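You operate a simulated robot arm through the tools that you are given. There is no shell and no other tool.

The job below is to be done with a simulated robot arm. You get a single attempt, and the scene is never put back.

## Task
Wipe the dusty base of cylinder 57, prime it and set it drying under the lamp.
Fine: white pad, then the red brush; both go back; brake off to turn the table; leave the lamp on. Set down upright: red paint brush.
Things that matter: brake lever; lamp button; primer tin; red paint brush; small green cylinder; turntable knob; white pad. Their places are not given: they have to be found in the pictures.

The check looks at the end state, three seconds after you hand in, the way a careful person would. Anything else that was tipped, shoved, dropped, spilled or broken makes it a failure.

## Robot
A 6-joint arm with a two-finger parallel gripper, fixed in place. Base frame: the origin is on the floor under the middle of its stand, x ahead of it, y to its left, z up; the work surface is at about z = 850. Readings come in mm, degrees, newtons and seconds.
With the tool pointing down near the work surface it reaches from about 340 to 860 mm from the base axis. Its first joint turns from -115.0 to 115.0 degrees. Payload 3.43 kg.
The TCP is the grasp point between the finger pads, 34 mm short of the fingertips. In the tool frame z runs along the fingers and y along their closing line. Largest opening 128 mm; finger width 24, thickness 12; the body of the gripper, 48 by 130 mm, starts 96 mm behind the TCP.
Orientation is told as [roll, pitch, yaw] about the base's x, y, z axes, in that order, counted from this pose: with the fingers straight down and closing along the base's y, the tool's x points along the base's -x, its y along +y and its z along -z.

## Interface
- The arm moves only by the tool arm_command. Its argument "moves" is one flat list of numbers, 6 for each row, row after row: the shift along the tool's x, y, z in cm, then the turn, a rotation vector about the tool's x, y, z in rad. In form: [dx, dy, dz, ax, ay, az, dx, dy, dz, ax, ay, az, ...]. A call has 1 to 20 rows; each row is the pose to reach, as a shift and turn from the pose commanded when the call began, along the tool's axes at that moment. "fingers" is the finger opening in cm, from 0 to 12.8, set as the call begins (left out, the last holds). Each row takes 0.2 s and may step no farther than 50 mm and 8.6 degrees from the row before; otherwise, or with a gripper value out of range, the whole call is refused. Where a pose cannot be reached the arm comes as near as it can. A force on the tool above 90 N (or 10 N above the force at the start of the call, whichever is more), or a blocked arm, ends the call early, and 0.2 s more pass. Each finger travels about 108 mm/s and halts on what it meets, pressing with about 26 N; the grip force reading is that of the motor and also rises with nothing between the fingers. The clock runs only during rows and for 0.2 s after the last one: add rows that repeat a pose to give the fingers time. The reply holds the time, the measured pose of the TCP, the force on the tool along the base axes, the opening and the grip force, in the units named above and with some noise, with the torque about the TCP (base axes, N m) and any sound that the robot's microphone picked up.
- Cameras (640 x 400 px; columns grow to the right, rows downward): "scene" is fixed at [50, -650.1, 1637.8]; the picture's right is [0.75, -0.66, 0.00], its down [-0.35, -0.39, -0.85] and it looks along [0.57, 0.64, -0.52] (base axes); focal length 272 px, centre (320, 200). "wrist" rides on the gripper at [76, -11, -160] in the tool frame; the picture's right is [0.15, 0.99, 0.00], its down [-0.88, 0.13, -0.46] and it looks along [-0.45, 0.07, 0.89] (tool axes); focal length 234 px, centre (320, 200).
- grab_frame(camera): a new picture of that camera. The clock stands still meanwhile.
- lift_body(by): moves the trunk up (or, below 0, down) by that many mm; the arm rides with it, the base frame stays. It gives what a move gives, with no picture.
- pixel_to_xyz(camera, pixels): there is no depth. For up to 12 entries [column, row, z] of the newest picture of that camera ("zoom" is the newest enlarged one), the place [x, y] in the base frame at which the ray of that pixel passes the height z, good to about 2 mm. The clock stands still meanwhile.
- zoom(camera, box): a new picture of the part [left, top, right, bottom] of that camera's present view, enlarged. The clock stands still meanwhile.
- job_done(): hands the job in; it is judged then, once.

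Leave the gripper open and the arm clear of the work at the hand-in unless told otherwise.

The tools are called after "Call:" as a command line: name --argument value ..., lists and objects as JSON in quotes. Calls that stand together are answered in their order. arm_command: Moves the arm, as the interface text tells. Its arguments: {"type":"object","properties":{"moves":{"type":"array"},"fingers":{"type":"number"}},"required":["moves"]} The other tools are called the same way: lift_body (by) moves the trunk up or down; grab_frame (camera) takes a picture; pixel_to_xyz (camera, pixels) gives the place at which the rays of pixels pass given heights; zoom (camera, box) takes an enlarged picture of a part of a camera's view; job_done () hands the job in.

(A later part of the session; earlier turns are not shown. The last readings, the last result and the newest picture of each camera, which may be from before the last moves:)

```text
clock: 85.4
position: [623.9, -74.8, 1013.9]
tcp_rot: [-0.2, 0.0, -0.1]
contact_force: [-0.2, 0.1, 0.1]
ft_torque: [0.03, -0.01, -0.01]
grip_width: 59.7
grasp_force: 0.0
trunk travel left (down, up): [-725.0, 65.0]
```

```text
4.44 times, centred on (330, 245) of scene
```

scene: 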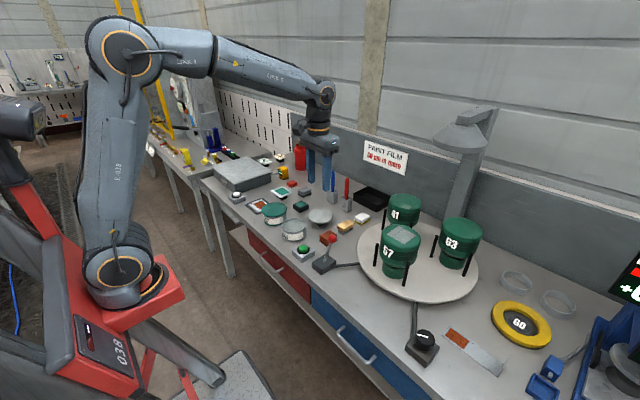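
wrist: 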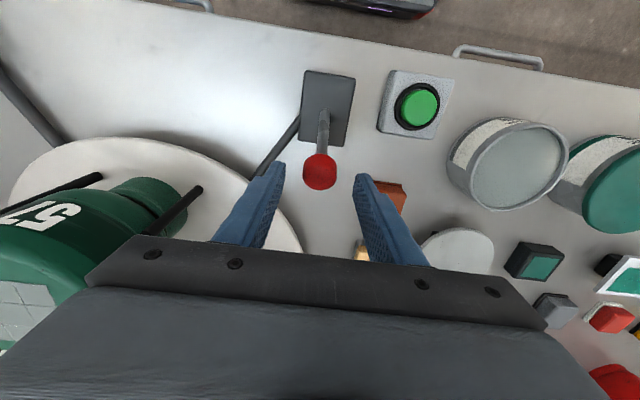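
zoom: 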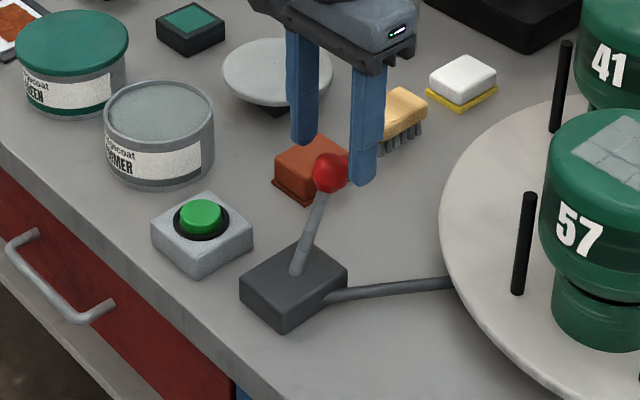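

The ball sits between the fingers. I'll lower 38 mm so the fingers straddle it, then close.

Call:
arm_command --moves '[0, 0, 2.0, 0, 0, 0, 0, 0, 3.8, 0, 0, 0, 0, 0, 3.8, 0, 0, 0]'

Call:
zoom --camera "wrist" --box '[240, 100, 400, 260]'

Call:
zoom --camera "scene" --box '[300, 210, 360, 280]'

```text
clock: 86.2
position: [622.6, -74.4, 976.0]
tcp_rot: [-0.2, 0.0, -0.1]
contact_force: [-0.4, -0.6, 1.0]
ft_torque: [-0.02, -0.01, -0.01]
grip_width: 60.2
grasp_force: 0.0
trunk travel left (down, up): [-725.0, 65.0]
```

```text
2.50 times, centred on (320, 180) of wrist
```

zoom: 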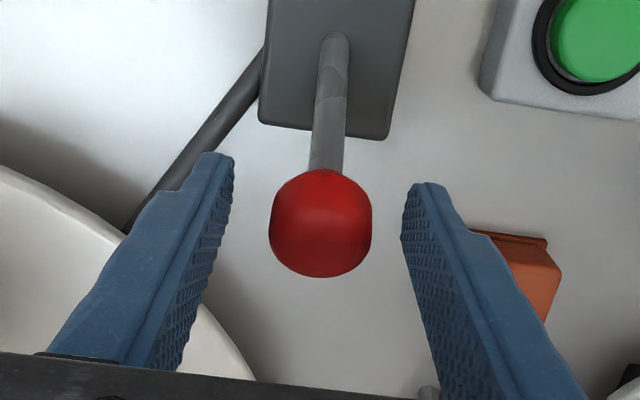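

```text
5.71 times, centred on (330, 245) of scene
```

zoom: 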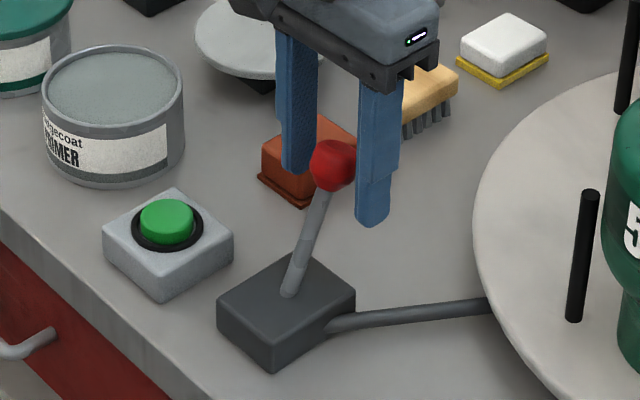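

The ball is nicely between the pads. I'm closing on it.

Call:
arm_command --moves '[0, 0, 0, 0, 0, 0, 0, 0, 0, 0, 0, 0, 0, 0, 0, 0, 0, 0, 0, 0, 0, 0, 0, 0]' --fingers 2.0

Call:
zoom --camera "wrist" --box '[240, 100, 400, 260]'

```text
clock: 87.2
position: [622.9, -75.9, 975.5]
tcp_rot: [-0.2, 0.0, -0.1]
contact_force: [-0.4, 2.6, -1.6]
ft_torque: [0.02, -0.08, 0.03]
grip_width: 30.9
grasp_force: 44.6
trunk travel left (down, up): [-725.0, 65.0]
```

```text
2.50 times, centred on (320, 180) of wrist
```

zoom: 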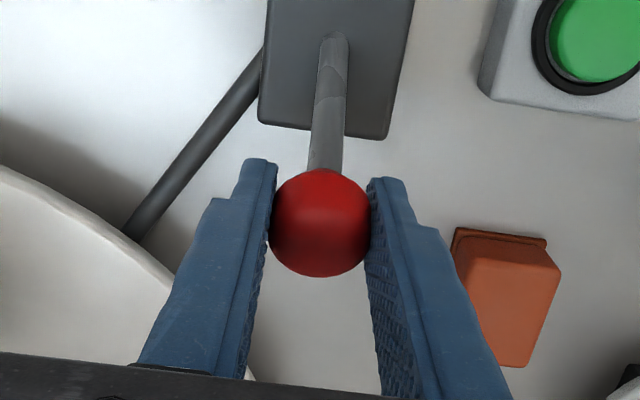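

The ball is gripped at 30.9 mm. I'll pull the lever toward the robot along its arc, first 18 mm, checking force and sound.

Call:
arm_command --moves '[0.91, 0, -0.37, 0, 0, 0, 1.78, 0, -0.64, 0, 0, 0]'

Call:
zoom --camera "wrist" --box '[240, 80, 400, 240]'

```text
clock: 87.8
position: [606.4, -75.6, 984.4]
tcp_rot: [-0.1, -0.2, -0.2]
contact_force: [11.8, 4.4, -2.9]
ft_torque: [0.08, -1.2, -0.01]
grip_width: 30.7
grasp_force: 44.8
trunk travel left (down, up): [-725.0, 65.0]
```

```text
2.50 times, centred on (320, 160) of wrist
```

zoom: 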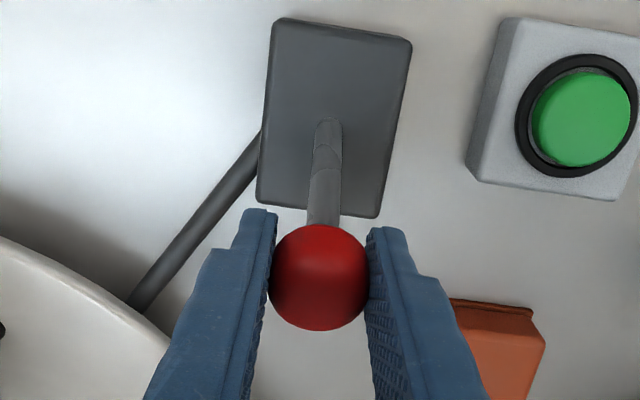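

The lever follows with 12 N resistance. I'll continue over the centre.

Call:
arm_command --moves '[0.9, 0, -0.2, 0, 0, 0, 1.8, 0, -0.32, 0, 0, 0, 2.72, 0, -0.36, 0, 0, 0]'

Call:
zoom --camera "wrist" --box '[240, 80, 400, 240]'

Call:
zoom --camera "scene" --box '[300, 210, 360, 280]'

```text
clock: 88.6
position: [578.8, -75.4, 987.7]
tcp_rot: [-0.1, -0.1, -0.1]
contact_force: [12.3, 5.7, 3.9]
ft_torque: [0.1, -1.35, 0.03]
grip_width: 30.5
grasp_force: 45.3
trunk travel left (down, up): [-725.0, 65.0]
```

```text
2.50 times, centred on (320, 160) of wrist
```

zoom: 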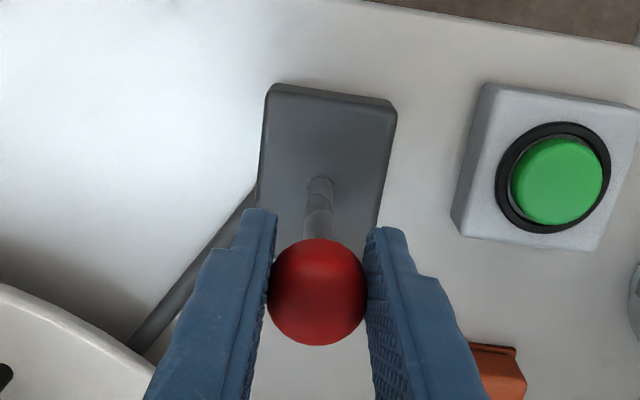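

```text
5.71 times, centred on (330, 245) of scene
```

zoom: 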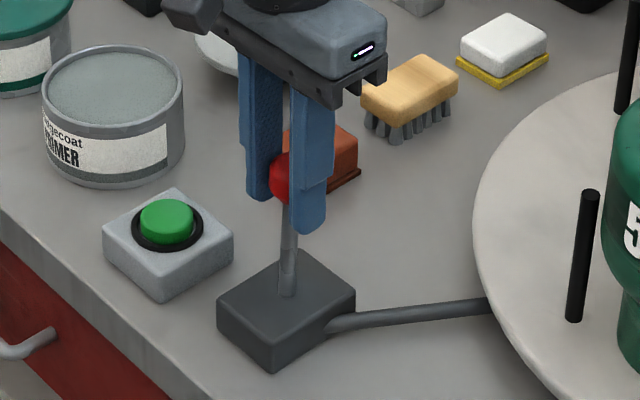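

The lever is vertical now. I'll continue toward the robot side in small steps.

Call:
arm_command --moves '[1.0, 0, 0.04, 0, 0, 0, 1.9, 0, 0.15, 0, 0, 0, 2.8, 0, 0.36, 0, 0, 0]'

Call:
zoom --camera "scene" --box '[300, 210, 360, 280]'

```text
clock: 89.4
position: [549.7, -74.6, 983.8]
tcp_rot: [-0.2, 0.0, 0.0]
contact_force: [10.0, 9.9, 4.4]
ft_torque: [0.13, -1.35, 0.08]
grip_width: 30.8
grasp_force: 44.8
trunk travel left (down, up): [-725.0, 65.0]
```

```text
5.71 times, centred on (330, 245) of scene
```

zoom: 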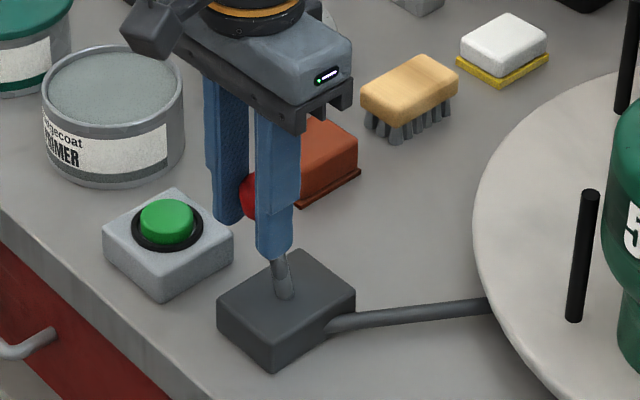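

It's still moving steadily. I'll continue another 20 mm toward the end stop.

Call:
arm_command --moves '[0.9, 0, 0.35, 0, 0, 0, 1.75, 0, 0.75, 0, 0, 0]'

Call:
zoom --camera "scene" --box '[300, 210, 360, 280]'

```text
clock: 90.0
position: [530.6, -75.3, 976.5]
tcp_rot: [-0.2, 0.3, -0.1]
contact_force: [-4.2, 11.1, 10.7]
ft_torque: [0.12, -0.29, 0.07]
grip_width: 30.2
grasp_force: 45.1
trunk travel left (down, up): [-725.0, 65.0]
```

```text
5.71 times, centred on (330, 245) of scene
```

zoom: 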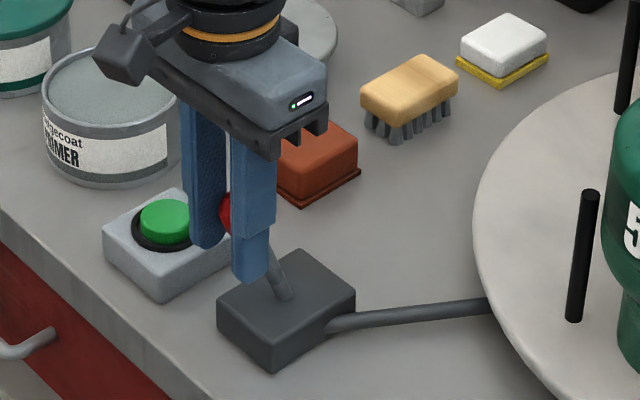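

The resistance has reversed, which suggests the lever passed its detent toward the robot side. I'll open the fingers and see where it rests.

Call:
arm_command --moves '[0, 0, 0, 0, 0, 0, 0, 0, 0, 0, 0, 0, 0, 0, 0, 0, 0, 0]' --fingers 6.0

Call:
zoom --camera "scene" --box '[300, 210, 360, 280]'

Call:
grab_frame --camera "wrist"

```text
clock: 90.8
position: [533.2, -76.0, 976.0]
tcp_rot: [-0.2, 0.0, -0.1]
contact_force: [0.3, -0.1, -0.5]
ft_torque: [0.02, 0.0, -0.01]
grip_width: 59.9
grasp_force: 0.1
trunk travel left (down, up): [-725.0, 65.0]
```

```text
5.71 times, centred on (330, 245) of scene
```

zoom: 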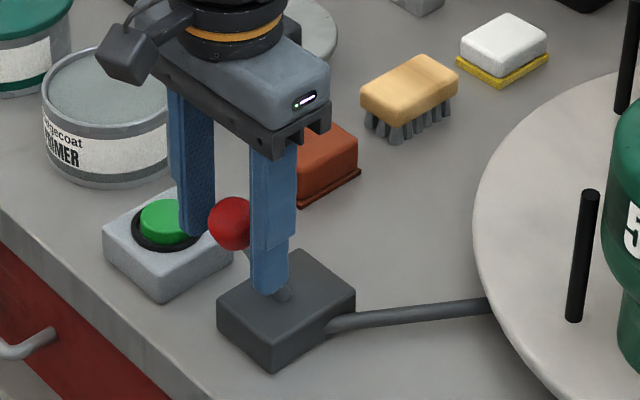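

```text
taken
```

wrist: 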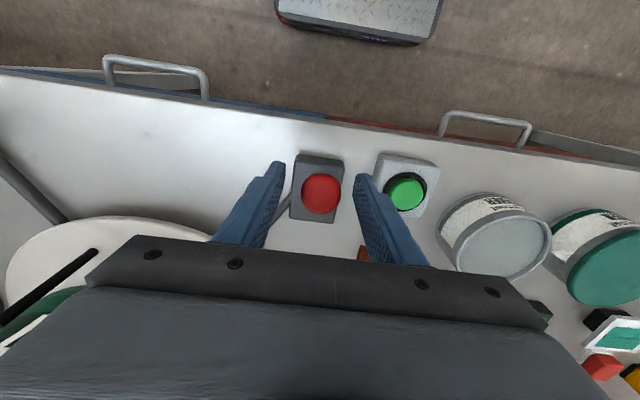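

The lever stays leaning toward the robot, so the brake is off. I'll raise straight up and verify.

Call:
arm_command --moves '[0, 0, -4, 0, 0, 0, 0, 0, -8, 0, 0, 0, 0, 0, -12, 0, 0, 0, 0, 0, -16, 0, 0, 0, 0, 0, -20, 0, 0, 0]'

Call:
grab_frame --camera "scene"

Call:
zoom --camera "scene" --box '[290, 220, 370, 290]'

Call:
grab_frame --camera "wrist"

```text
clock: 92.0
position: [531.9, -74.2, 1177.0]
tcp_rot: [-0.2, 0.1, 0.0]
contact_force: [0.4, -0.4, -0.1]
ft_torque: [0.0, 0.0, -0.02]
grip_width: 60.3
grasp_force: 0.0
trunk travel left (down, up): [-725.0, 65.0]
```

```text
taken
```

scene: 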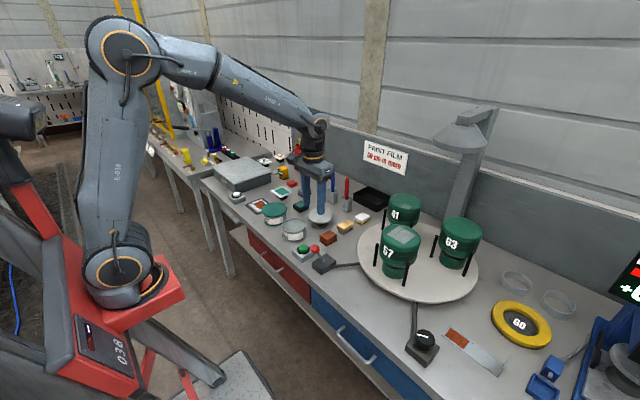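

```text
5.71 times, centred on (330, 255) of scene
```

zoom: 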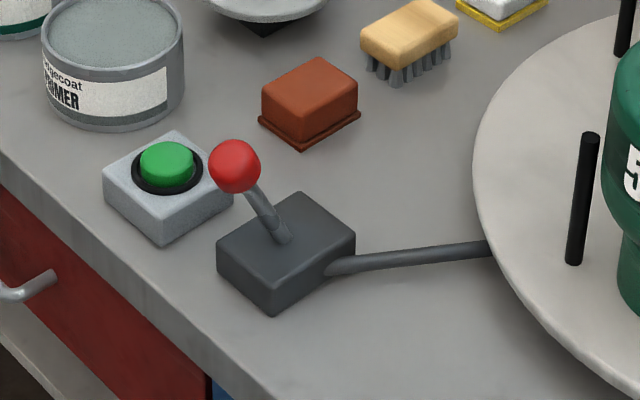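

```text
taken
```

wrist: 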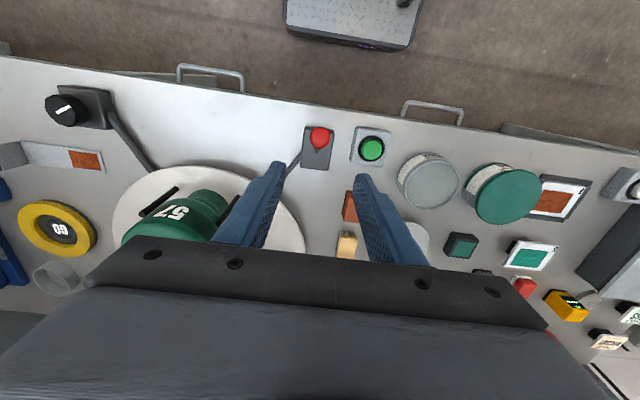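

The lever is flipped toward the robot. Next is the knob: I'll move at height to above it, (555, −500, 1177), to measure it.

Call:
arm_command --moves '[-0.26, -4.73, 0, 0, 0, 0, -0.51, -9.47, 0, 0, 0, 0, -0.77, -14.2, 0, 0, 0, 0, -1.02, -18.93, 0, 0, 0, 0, -1.28, -23.67, 0, 0, 0, 0, -1.53, -28.4, 0, 0, 0, 0, -1.79, -33.13, 0, 0, 0, 0, -2.04, -37.87, 0, 0, 0, 0, -2.3, -42.6, 0, 0, 0, 0, -2.3, -42.6, 0, 0, 0, 0]'

Call:
grab_frame --camera "wrist"

Call:
zoom --camera "wrist" --box '[250, 80, 400, 220]'

Call:
grab_frame --camera "scene"

```text
clock: 94.2
position: [554.3, -501.9, 1176.8]
tcp_rot: [-0.1, 0.1, 0.0]
contact_force: [0.5, -0.2, -0.3]
ft_torque: [0.04, -0.01, -0.02]
grip_width: 60.1
grasp_force: 0.1
trunk travel left (down, up): [-725.0, 65.0]
```

```text
taken
```

wrist: 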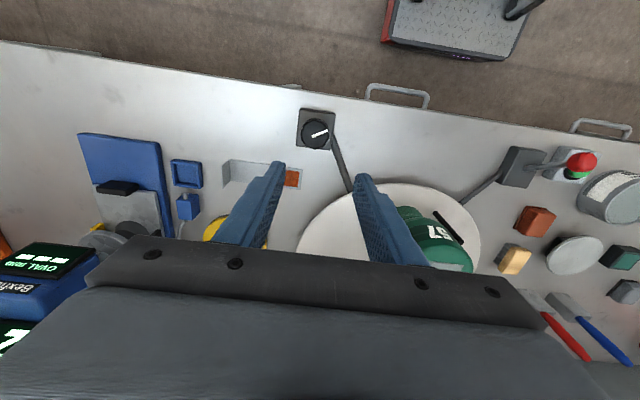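

```text
2.86 times, centred on (325, 150) of wrist
```

zoom: 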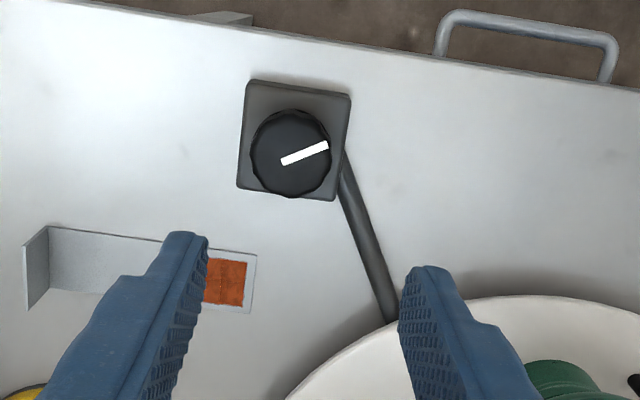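

```text
taken
```

scene: 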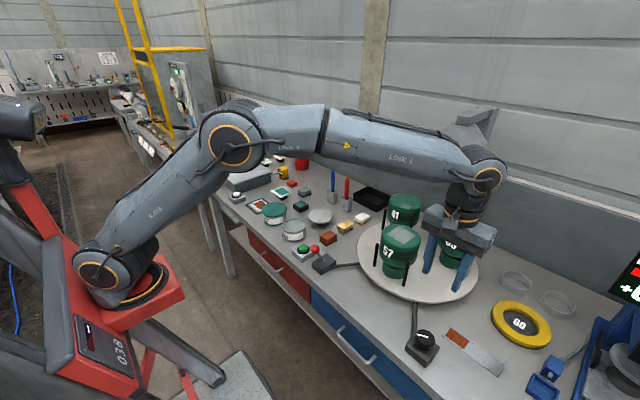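

The knob is clear at wrist (314.5,133). I'll triangulate it with the scene view.

Call:
pixel_to_xyz --camera "wrist" --pixels '[[314.5, 133.3, 900], [314.5, 133.3, 910], [314.5, 133.3, 920], [314.5, 133.3, 930], [300.5, 133.3, 915], [328.7, 133.3, 915], [298.5, 108.5, 880], [335, 113, 880], [331, 150, 880], [296.5, 145.5, 880]]'

Call:
pixel_to_xyz --camera "scene" --pixels '[[425.4, 337.7, 900], [425.4, 337.7, 910], [425.4, 337.7, 920], [425.4, 337.7, 930], [419, 262, 870], [418, 278, 870]]'

Call:
zoom --camera "scene" --box '[395, 300, 455, 370]'

```text
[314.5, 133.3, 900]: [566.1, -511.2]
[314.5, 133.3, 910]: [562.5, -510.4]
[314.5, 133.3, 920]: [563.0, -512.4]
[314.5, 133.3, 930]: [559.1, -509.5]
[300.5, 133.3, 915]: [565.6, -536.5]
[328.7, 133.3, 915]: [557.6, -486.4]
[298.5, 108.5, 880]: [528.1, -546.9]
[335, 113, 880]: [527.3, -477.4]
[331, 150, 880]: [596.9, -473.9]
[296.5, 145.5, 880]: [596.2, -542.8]
```

```text
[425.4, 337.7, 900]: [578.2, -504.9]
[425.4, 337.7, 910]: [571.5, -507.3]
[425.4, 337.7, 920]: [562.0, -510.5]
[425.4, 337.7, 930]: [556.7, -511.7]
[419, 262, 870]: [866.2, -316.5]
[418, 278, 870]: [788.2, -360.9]
```

```text
5.71 times, centred on (425, 335) of scene
```

zoom: 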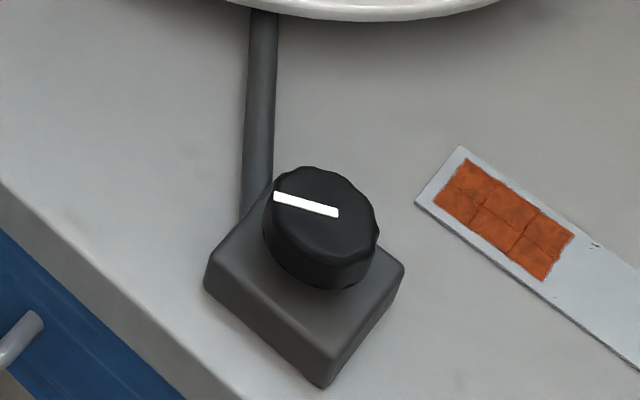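

The knob's top is at z≈920, centred at (562, −511) and about 50 mm across. Before turning, I need the lamp's position. I'll tilt the tool up 45° from (500, −300, 1230), to see the lamp head from the robot's side.

Call:
arm_command --moves '[0.77, 2.86, -0.76, 0, -0.1122, 0, 1.54, 5.71, -1.51, 0, -0.2244, 0, 2.31, 8.57, -2.27, 0, -0.3366, 0, 3.09, 11.43, -3.03, 0, -0.4488, 0, 3.86, 14.29, -3.79, 0, -0.561, 0, 4.63, 17.14, -4.54, 0, -0.6732, 0, 5.4, 20.0, -5.3, 0, -0.7854, 0, 5.4, 20.0, -5.3, 0, -0.7854, 0]'

Call:
grab_frame --camera "wrist"

Call:
grab_frame --camera "scene"

```text
clock: 96.0
position: [499.5, -300.0, 1229.0]
tcp_rot: [-0.2, -45.1, 0.1]
contact_force: [0.2, 0.0, -0.4]
ft_torque: [0.0, 0.0, 0.0]
grip_width: 60.0
grasp_force: 0.2
trunk travel left (down, up): [-725.0, 65.0]
```

```text
taken
```

wrist: 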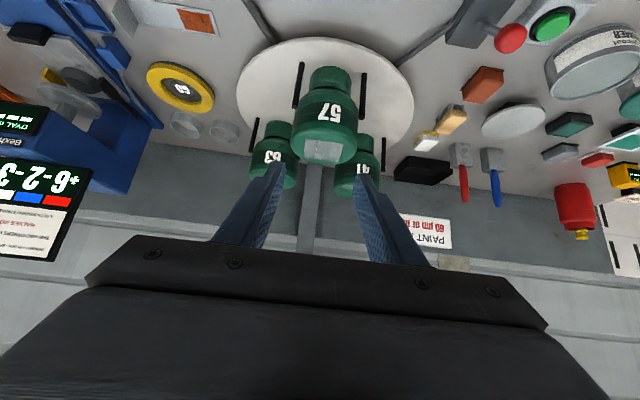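

```text
taken
```

scene: 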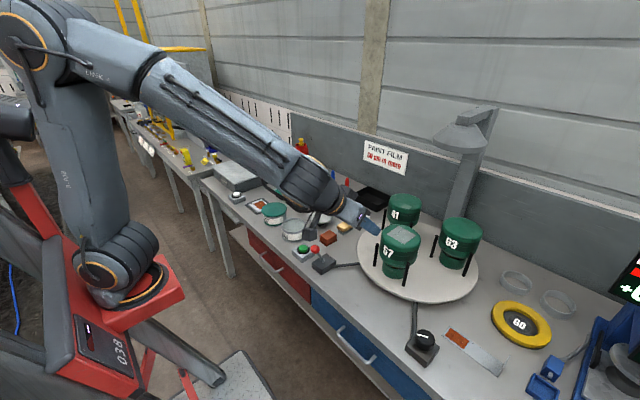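

The lamp post is at wrist (311,200), directly behind the gap between 63 and 41. So 57 needs about half a turn to reach the back. I'll measure the turntable rim and the post to get the table centre and the lamp direction.

Call:
zoom --camera "wrist" --box '[220, 20, 430, 260]'

Call:
pixel_to_xyz --camera "wrist" --pixels '[[236, 85, 870], [414, 90, 870], [325, 38, 870], [302, 160, 1000], [302, 160, 900], [320, 165, 900], [300, 225, 1050], [317, 225, 1050]]'

Call:
pixel_to_xyz --camera "scene" --pixels '[[358.5, 252, 870], [478.5, 265, 870], [420, 303, 870], [460, 146, 1250], [460, 146, 1300], [460, 146, 1350], [447, 219, 900]]'

Call:
zoom --camera "scene" --box '[340, 190, 500, 320]'

```text
1.67 times, centred on (325, 140) of wrist
```

zoom: 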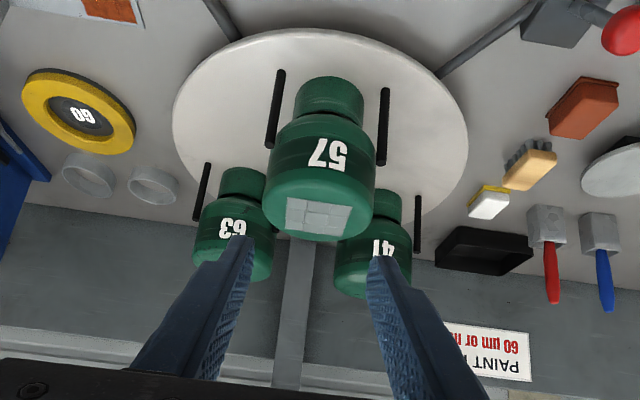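

```text
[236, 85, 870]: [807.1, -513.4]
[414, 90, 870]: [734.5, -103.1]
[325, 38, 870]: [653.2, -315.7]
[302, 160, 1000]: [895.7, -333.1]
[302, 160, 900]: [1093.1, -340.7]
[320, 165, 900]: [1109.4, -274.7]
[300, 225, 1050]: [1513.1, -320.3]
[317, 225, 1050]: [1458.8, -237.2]
```

```text
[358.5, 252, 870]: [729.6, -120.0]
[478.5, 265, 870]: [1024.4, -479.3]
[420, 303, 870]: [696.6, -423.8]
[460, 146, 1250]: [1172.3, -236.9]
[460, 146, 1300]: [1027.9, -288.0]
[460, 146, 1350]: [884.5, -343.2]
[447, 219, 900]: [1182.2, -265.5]
```

```text
3.08 times, centred on (420, 255) of scene
```

zoom: 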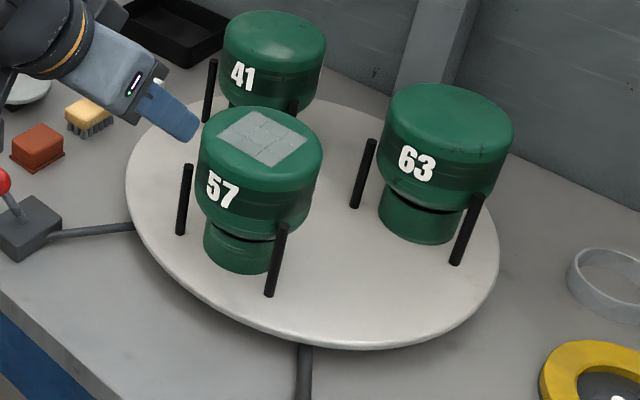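

The table centre is about (897, −290) and 57 is at radius about 160, facing the robot. The lamp hangs over the back at about (1040, −288), so 57 needs about 180° of turn. I'll go above the knob with the tool straight down and the fingers opened to 80 mm.

Call:
arm_command --moves '[0.67, -3.01, 1.93, 0, 0.1122, 0, 1.34, -6.03, 3.87, 0, 0.2244, 0, 2.01, -9.04, 5.8, 0, 0.3366, 0, 2.69, -12.06, 7.74, 0, 0.4488, 0, 3.36, -15.07, 9.67, 0, 0.561, 0, 4.03, -18.09, 11.61, 0, 0.6732, 0, 4.7, -21.1, 13.54, 0, 0.7854, 0, 4.7, -21.1, 13.54, 0, 0.7854, 0]' --fingers 8.0

Call:
grab_frame --camera "wrist"

Call:
pixel_to_xyz --camera "scene" --pixels '[[405.4, 203.7, 1055], [462.2, 232.3, 1055]]'

```text
clock: 97.8
position: [562.8, -513.0, 1100.7]
tcp_rot: [-0.2, 0.1, -0.1]
contact_force: [0.7, 0.5, -0.9]
ft_torque: [-0.03, 0.01, 0.0]
grip_width: 79.8
grasp_force: 0.0
trunk travel left (down, up): [-725.0, 65.0]
```

```text
taken
```

wrist: 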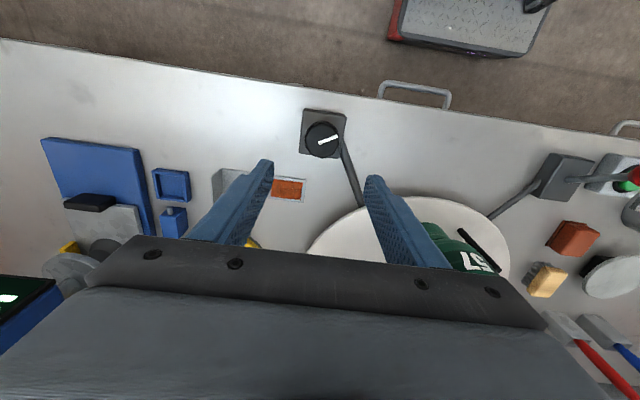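

```text
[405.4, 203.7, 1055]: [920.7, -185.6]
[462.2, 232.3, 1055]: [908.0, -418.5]
```

I've refined this: the cylinders sit about 125 mm from a table centre near (858, −298), so 57's target under the lamp is about (985, −298). I'll check the knob's position from here before descending.

Call:
zoom --camera "wrist" --box '[270, 90, 380, 190]'

Call:
pixel_to_xyz --camera "wrist" --pixels '[[322, 139, 920], [304, 139, 920], [340, 139, 920], [322, 121, 920], [322, 158, 920], [303, 107, 893], [347, 113, 893], [341, 160, 893], [300, 154, 893]]'

```text
4.00 times, centred on (325, 140) of wrist
```

zoom: 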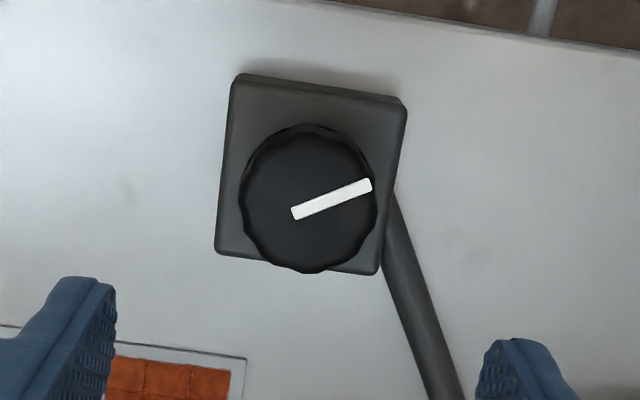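

```text
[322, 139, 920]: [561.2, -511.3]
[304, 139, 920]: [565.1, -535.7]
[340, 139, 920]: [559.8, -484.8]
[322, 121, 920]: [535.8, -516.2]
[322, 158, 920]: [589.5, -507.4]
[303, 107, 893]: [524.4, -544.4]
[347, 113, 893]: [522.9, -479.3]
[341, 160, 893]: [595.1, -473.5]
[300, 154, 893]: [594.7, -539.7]
```

The knob's centre is (562, −511.5) and it's 50 mm across. I'll descend to tips just above the knob's top (TCP 958), check, then lower around it.

Call:
arm_command --moves '[0.04, 0.1, 4.7, 0, 0, 0, 0.08, 0.15, 9.5, 0, 0, 0, 0.08, 0.15, 14.2, 0, 0, 0, 0.08, 0.15, 14.2, 0, 0, 0]'

Call:
zoom --camera "wrist" --box '[230, 90, 410, 250]'

Call:
zoom --camera "scene" --box '[390, 280, 460, 370]'

```text
clock: 98.8
position: [562.0, -510.8, 958.1]
tcp_rot: [-0.2, 0.0, -0.1]
contact_force: [-0.4, -0.1, -0.7]
ft_torque: [0.04, 0.02, 0.01]
grip_width: 80.3
grasp_force: 0.0
trunk travel left (down, up): [-725.0, 65.0]
```

```text
2.50 times, centred on (320, 170) of wrist
```

zoom: 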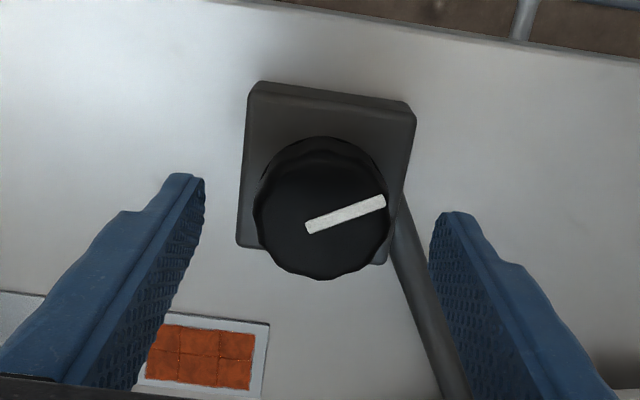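

```text
4.44 times, centred on (425, 325) of scene
```

zoom: 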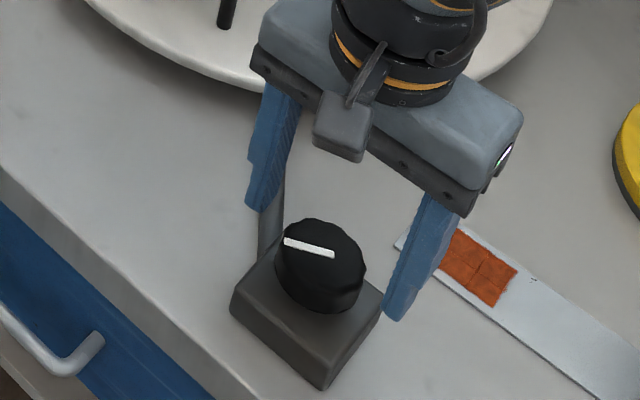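

The fingers are placed either side of the knob. I'll lower 20 mm to TCP≈938 and check for contact.

Call:
arm_command --moves '[0, 0, 1.0, 0, 0, 0, 0, 0, 2.0, 0, 0, 0]'

Call:
zoom --camera "scene" --box '[390, 280, 460, 370]'

```text
clock: 99.4
position: [561.6, -511.6, 938.7]
tcp_rot: [-0.3, 0.0, 0.0]
contact_force: [0.6, -1.1, 0.0]
ft_torque: [-0.03, 0.0, 0.01]
grip_width: 80.1
grasp_force: 0.1
trunk travel left (down, up): [-725.0, 65.0]
```

```text
4.44 times, centred on (425, 325) of scene
```

zoom: 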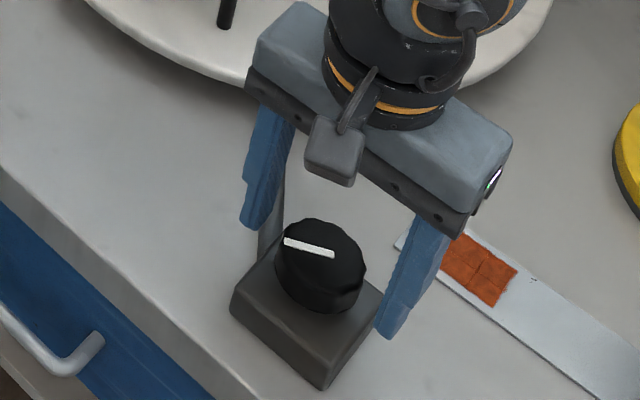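

There's no contact, and the tips are about 15 mm below the knob's top. I'll lower 4 mm more and close onto the knob.

Call:
arm_command --moves '[0, 0, 0.4, 0, 0, 0, 0, 0, 0.4, 0, 0, 0]'

Call:
arm_command --moves '[0, 0, 0, 0, 0, 0, 0, 0, 0, 0, 0, 0, 0, 0, 0, 0, 0, 0, 0, 0, 0, 0, 0, 0]' --fingers 4.0

Call:
zoom --camera "wrist" --box '[230, 90, 410, 250]'

```text
clock: 100.0
position: [560.8, -511.5, 935.6]
tcp_rot: [-0.1, 0.0, -0.1]
contact_force: [-1.4, 0.1, -0.4]
ft_torque: [0.0, 0.01, 0.01]
grip_width: 79.8
grasp_force: 0.0
trunk travel left (down, up): [-725.0, 65.0]
```

```text
clock: 101.0
position: [560.7, -509.6, 935.2]
tcp_rot: [-0.1, -0.1, -0.1]
contact_force: [-2.7, 11.3, 2.1]
ft_torque: [0.7, 0.47, 0.18]
grip_width: 51.0
grasp_force: 45.2
trunk travel left (down, up): [-725.0, 65.0]
```

```text
2.50 times, centred on (320, 170) of wrist
```

zoom: 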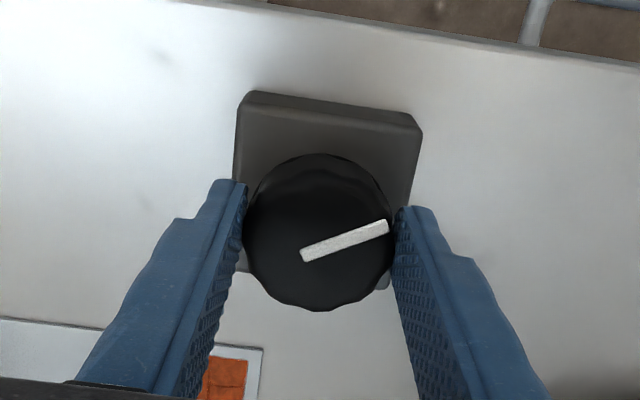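

The knob is gripped at 51 mm, with a slight +y side force. I'll shift 1.2 mm in +y and turn 16° about the tool axis as a test.

Call:
arm_command --moves '[0, 0.12, 0, 0, 0, 0, 0, 0.12, 0, 0, 0, 0.14, 0, 0.12, 0, 0, 0, 0.28, 0, 0.12, 0, 0, 0, 0.28]'

Call:
grab_frame --camera "scene"

Call:
zoom --camera "scene" --box '[340, 190, 500, 320]'

Call:
zoom --camera "wrist" --box '[230, 90, 410, 250]'

```text
clock: 102.0
position: [562.2, -509.6, 936.6]
tcp_rot: [-0.3, -0.3, -16.2]
contact_force: [5.5, 9.4, 4.9]
ft_torque: [0.38, -0.27, -0.44]
grip_width: 51.5
grasp_force: 44.9
trunk travel left (down, up): [-725.0, 65.0]
```

```text
taken
```

scene: 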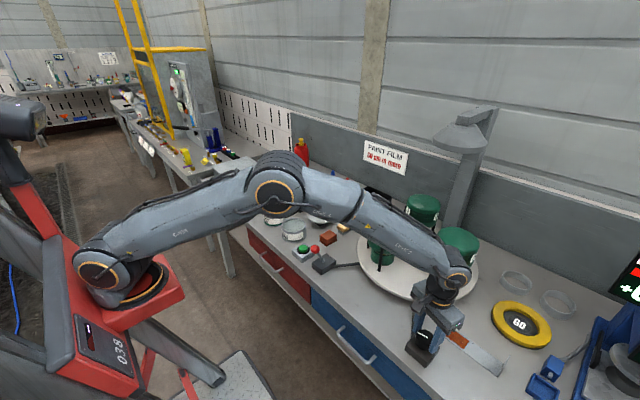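

```text
3.08 times, centred on (420, 255) of scene
```

zoom: 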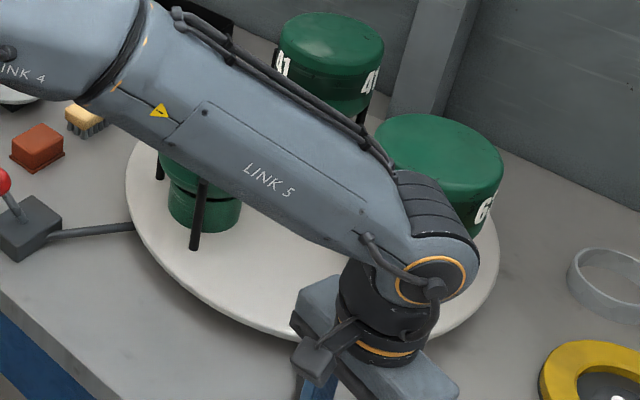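

```text
2.50 times, centred on (320, 170) of wrist
```

zoom: 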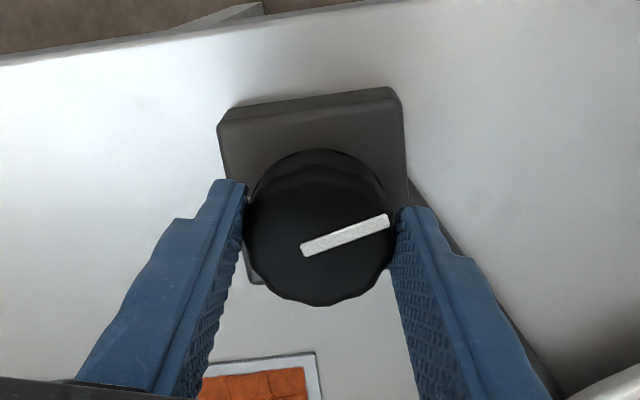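

The table moved with the knob: 41 shifted right and 57 shifted left, so it turned clockwise seen from above. The forearm only occludes the view; it's about 280 mm from 57 in plan. I'll measure how far the table turned.

Call:
pixel_to_xyz --camera "scene" --pixels '[[423.9, 208.9, 1055], [459.5, 239.5, 1055], [405.4, 203.7, 1055], [462.2, 232.3, 1055], [402, 235, 1055]]'

Call:
zoom --camera "scene" --box '[350, 185, 490, 275]'

```text
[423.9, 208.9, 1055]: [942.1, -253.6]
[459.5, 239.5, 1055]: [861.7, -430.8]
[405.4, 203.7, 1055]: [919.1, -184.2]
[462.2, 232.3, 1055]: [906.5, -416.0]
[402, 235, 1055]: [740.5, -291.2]
```

```text
4.44 times, centred on (420, 230) of scene
```

zoom: 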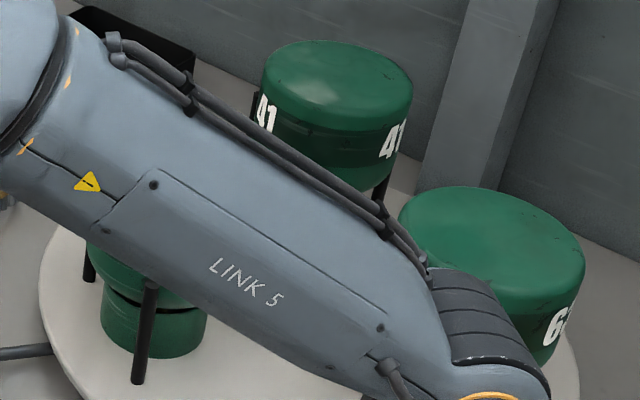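

The table has turned roughly 28° for 16° of knob, clockwise from above. I'll continue turning 40° in the same direction, then re-measure.

Call:
arm_command --moves '[0, 0, 0, 0, 0, 0.14, 0, 0, 0, 0, 0, 0.28, 0, 0, 0, 0, 0, 0.42, 0, 0, 0, 0, 0, 0.56, 0, 0, 0, 0, 0, 0.7, 0, 0, 0, 0, 0, 0.7]'

Call:
grab_frame --camera "scene"

Call:
zoom --camera "scene" --box '[340, 175, 500, 305]'

Call:
zoom --camera "wrist" --box '[230, 90, 410, 250]'

```text
clock: 103.4
position: [565.2, -510.7, 936.2]
tcp_rot: [-0.1, -0.4, -56.3]
contact_force: [32.2, 13.8, 4.9]
ft_torque: [-0.01, -1.4, -1.1]
grip_width: 50.6
grasp_force: 44.9
trunk travel left (down, up): [-725.0, 65.0]
```

```text
taken
```

scene: 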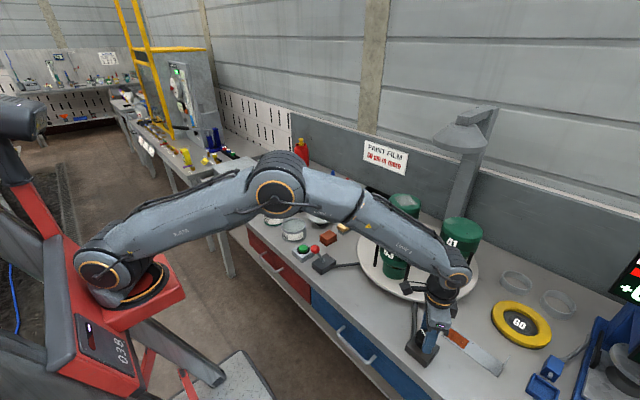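

```text
3.08 times, centred on (420, 240) of scene
```

zoom: 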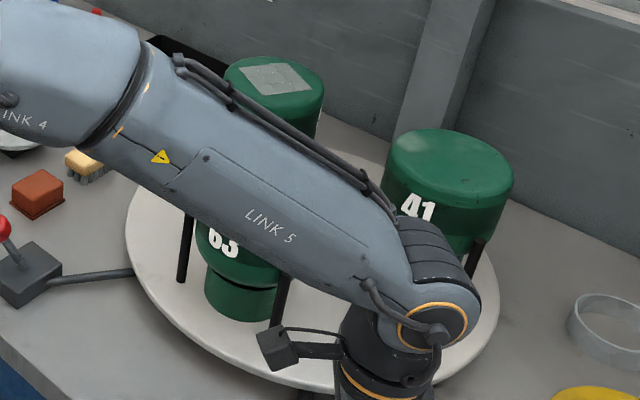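

```text
2.50 times, centred on (320, 170) of wrist
```

zoom: 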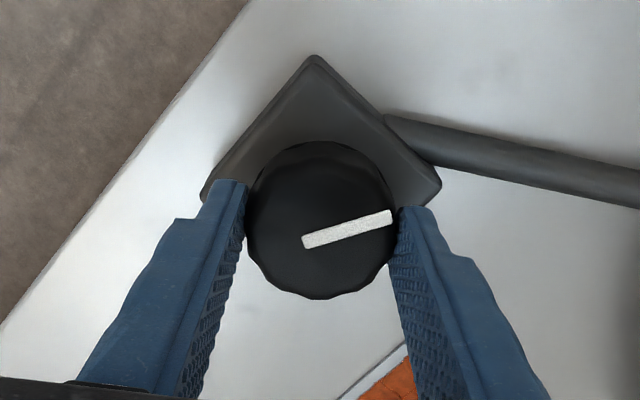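

57 is now where 41 was, so the table has turned 120° for 56° of knob (ratio about 2.1). A +x side force of 32 N shows the knob centre is a few mm further in +x, so I'll recentre by about 3 mm and turn another 24°.

Call:
arm_command --moves '[-0.125, 0.277, 0, 0, 0, 0, -0.125, 0.277, 0, 0, 0, 0.14, -0.125, 0.277, 0, 0, 0, 0.28, -0.125, 0.277, 0, 0, 0, 0.42, -0.125, 0.277, 0, 0, 0, 0.42]'

Call:
grab_frame --camera "scene"

Call:
zoom --camera "scene" --box '[340, 175, 500, 305]'

Call:
zoom --camera "scene" --box '[400, 90, 520, 260]'

```text
clock: 104.6
position: [565.3, -511.2, 934.5]
tcp_rot: [0.1, -0.3, -80.5]
contact_force: [20.6, -4.8, 3.1]
ft_torque: [-0.23, -0.8, -0.34]
grip_width: 51.4
grasp_force: 10.5
trunk travel left (down, up): [-725.0, 65.0]
```

```text
taken
```

scene: 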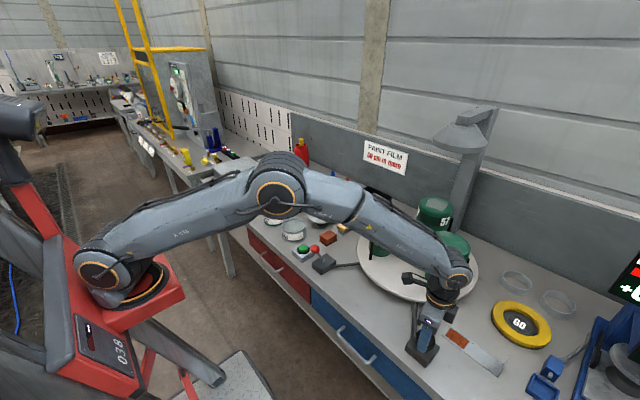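

```text
3.08 times, centred on (420, 240) of scene
```

zoom: 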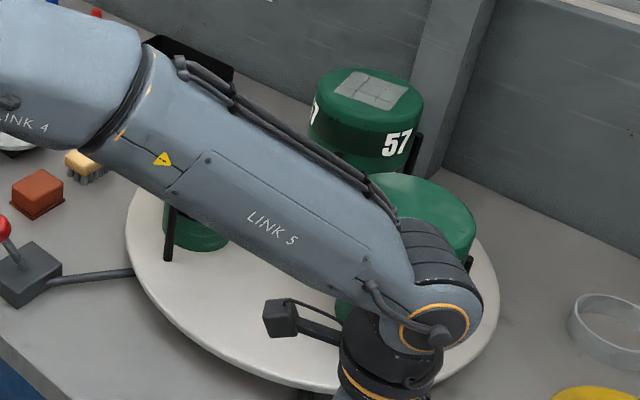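

```text
2.35 times, centred on (460, 175) of scene
```

zoom: 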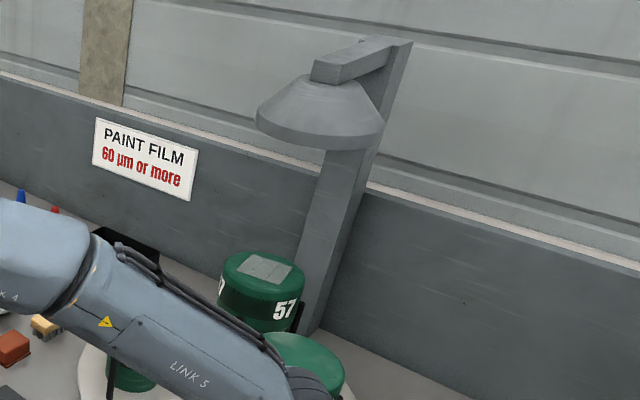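

57 has moved to about scene (435,206) and faces the back. I'll compute its angle and compare it with the lamp's direction.

Call:
pixel_to_xyz --camera "scene" --pixels '[[434.9, 206, 1055], [405.4, 202.7, 1055], [456.5, 240, 1055], [460, 142, 1250], [460, 142, 1280], [460, 142, 1300], [460, 142, 1320], [460, 142, 1350]]'

Call:
zoom --camera "scene" --box '[400, 170, 500, 260]'

Call:
grab_frame --camera "wrist"

```text
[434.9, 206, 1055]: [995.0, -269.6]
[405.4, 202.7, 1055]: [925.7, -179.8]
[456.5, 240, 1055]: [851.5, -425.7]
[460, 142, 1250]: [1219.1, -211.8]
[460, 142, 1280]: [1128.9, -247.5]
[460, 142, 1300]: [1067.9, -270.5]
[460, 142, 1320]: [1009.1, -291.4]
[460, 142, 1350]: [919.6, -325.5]
```

```text
4.44 times, centred on (450, 215) of scene
```

zoom: 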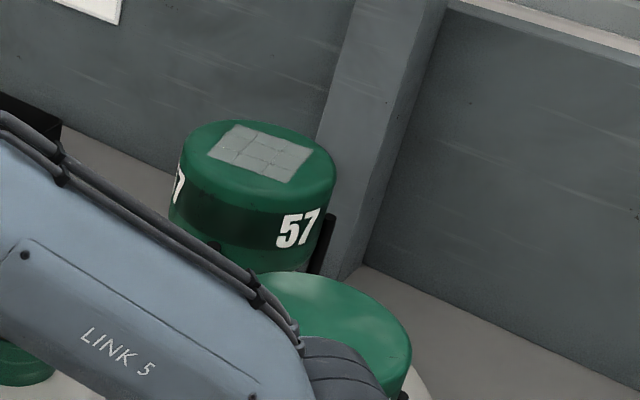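

```text
taken
```

wrist: 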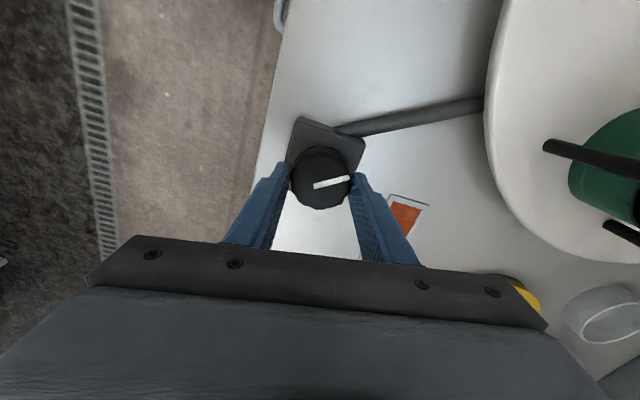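

57 is at about (995, −270), an angle of about 10°. The lamp ray passes over (988, −298), so about 9° more of table, or 4° of knob, is needed. I'll turn 4° more, then release and move off to check without the arm in the way.

Call:
arm_command --moves '[0, 0, 0, 0, 0, 0.035, 0, 0, 0, 0, 0, 0.07, 0, 0, 0, 0, 0, 0.07]'

Call:
zoom --camera "scene" --box '[400, 170, 500, 260]'

```text
clock: 105.4
position: [565.4, -510.4, 935.6]
tcp_rot: [0.0, -0.2, -84.4]
contact_force: [15.2, -13.3, 3.1]
ft_torque: [-0.28, -0.21, -0.05]
grip_width: 51.0
grasp_force: 45.1
trunk travel left (down, up): [-725.0, 65.0]
```

```text
4.44 times, centred on (450, 215) of scene
```

zoom: 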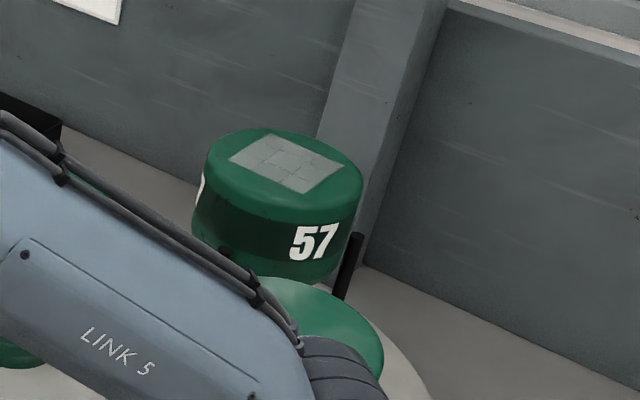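

I'm computing 57's position now from its patch centre, at scene (442.8,206.9).

Call:
pixel_to_xyz --camera "scene" --pixels '[[442.8, 206.9, 1055], [437, 204.5, 1055], [429.7, 207.0, 1055], [441, 198.9, 1055], [455.6, 206.3, 1055], [446.4, 213.5, 1055]]'

```text
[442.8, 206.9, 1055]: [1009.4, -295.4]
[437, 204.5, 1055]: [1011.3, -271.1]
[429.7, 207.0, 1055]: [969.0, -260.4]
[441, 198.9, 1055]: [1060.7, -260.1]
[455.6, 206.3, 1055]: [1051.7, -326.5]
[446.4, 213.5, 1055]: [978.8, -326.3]
```

57's patch is now at about (1010, −294), edges square to the axes, so it has made half a turn, and the lamp's vertical line passes over (1009, −291). I'll release the knob and rise.

Call:
arm_command --moves '[0, 0, 0, 0, 0, 0, 0, 0, 0, 0, 0, 0, 0, 0, 0, 0, 0, 0]' --fingers 8.0

Call:
arm_command --moves '[0, 0, -4, 0, 0, 0, 0, 0, -8, 0, 0, 0, 0, 0, -12, 0, 0, -0.14, 0, 0, -16, 0, 0, -0.28, 0, 0, -20, 0, 0, -0.42, 0, 0, -24, 0, 0, -0.56, 0, 0, -25, 0, 0, -0.7, 0, 0, -25, 0, 0, -0.84, 0, 0, -25, 0, 0, -0.98, 0, 0, -25, 0, 0, -1.12, 0, 0, -25, 0, 0, -1.26, 0, 0, -25, 0, 0, -1.4, 0, 0, -25, 0, 0, -1.473, 0, 0, -25, 0, 0, -1.473]'

Call:
grab_frame --camera "wrist"

Call:
grab_frame --camera "scene"

```text
clock: 106.2
position: [564.3, -509.3, 934.8]
tcp_rot: [0.0, 0.0, -84.3]
contact_force: [0.4, 0.4, -0.3]
ft_torque: [0.0, 0.0, 0.0]
grip_width: 80.0
grasp_force: 0.1
trunk travel left (down, up): [-725.0, 65.0]
```

```text
clock: 109.2
position: [564.2, -509.6, 1184.5]
tcp_rot: [-0.2, -0.1, 0.2]
contact_force: [-0.7, 0.1, 0.7]
ft_torque: [-0.04, -0.05, 0.01]
grip_width: 80.0
grasp_force: 0.2
trunk travel left (down, up): [-725.0, 65.0]
```

```text
taken
```

wrist: 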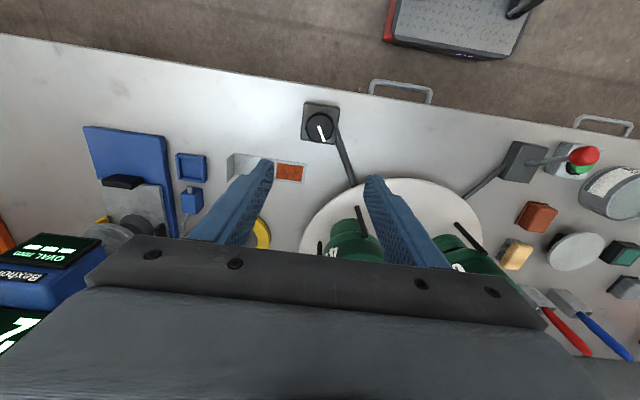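

```text
taken
```

scene: 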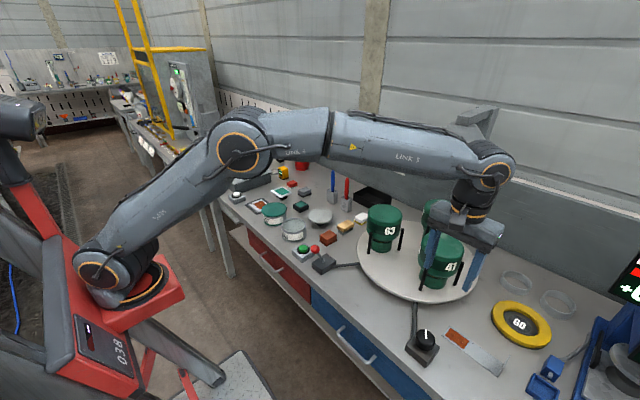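

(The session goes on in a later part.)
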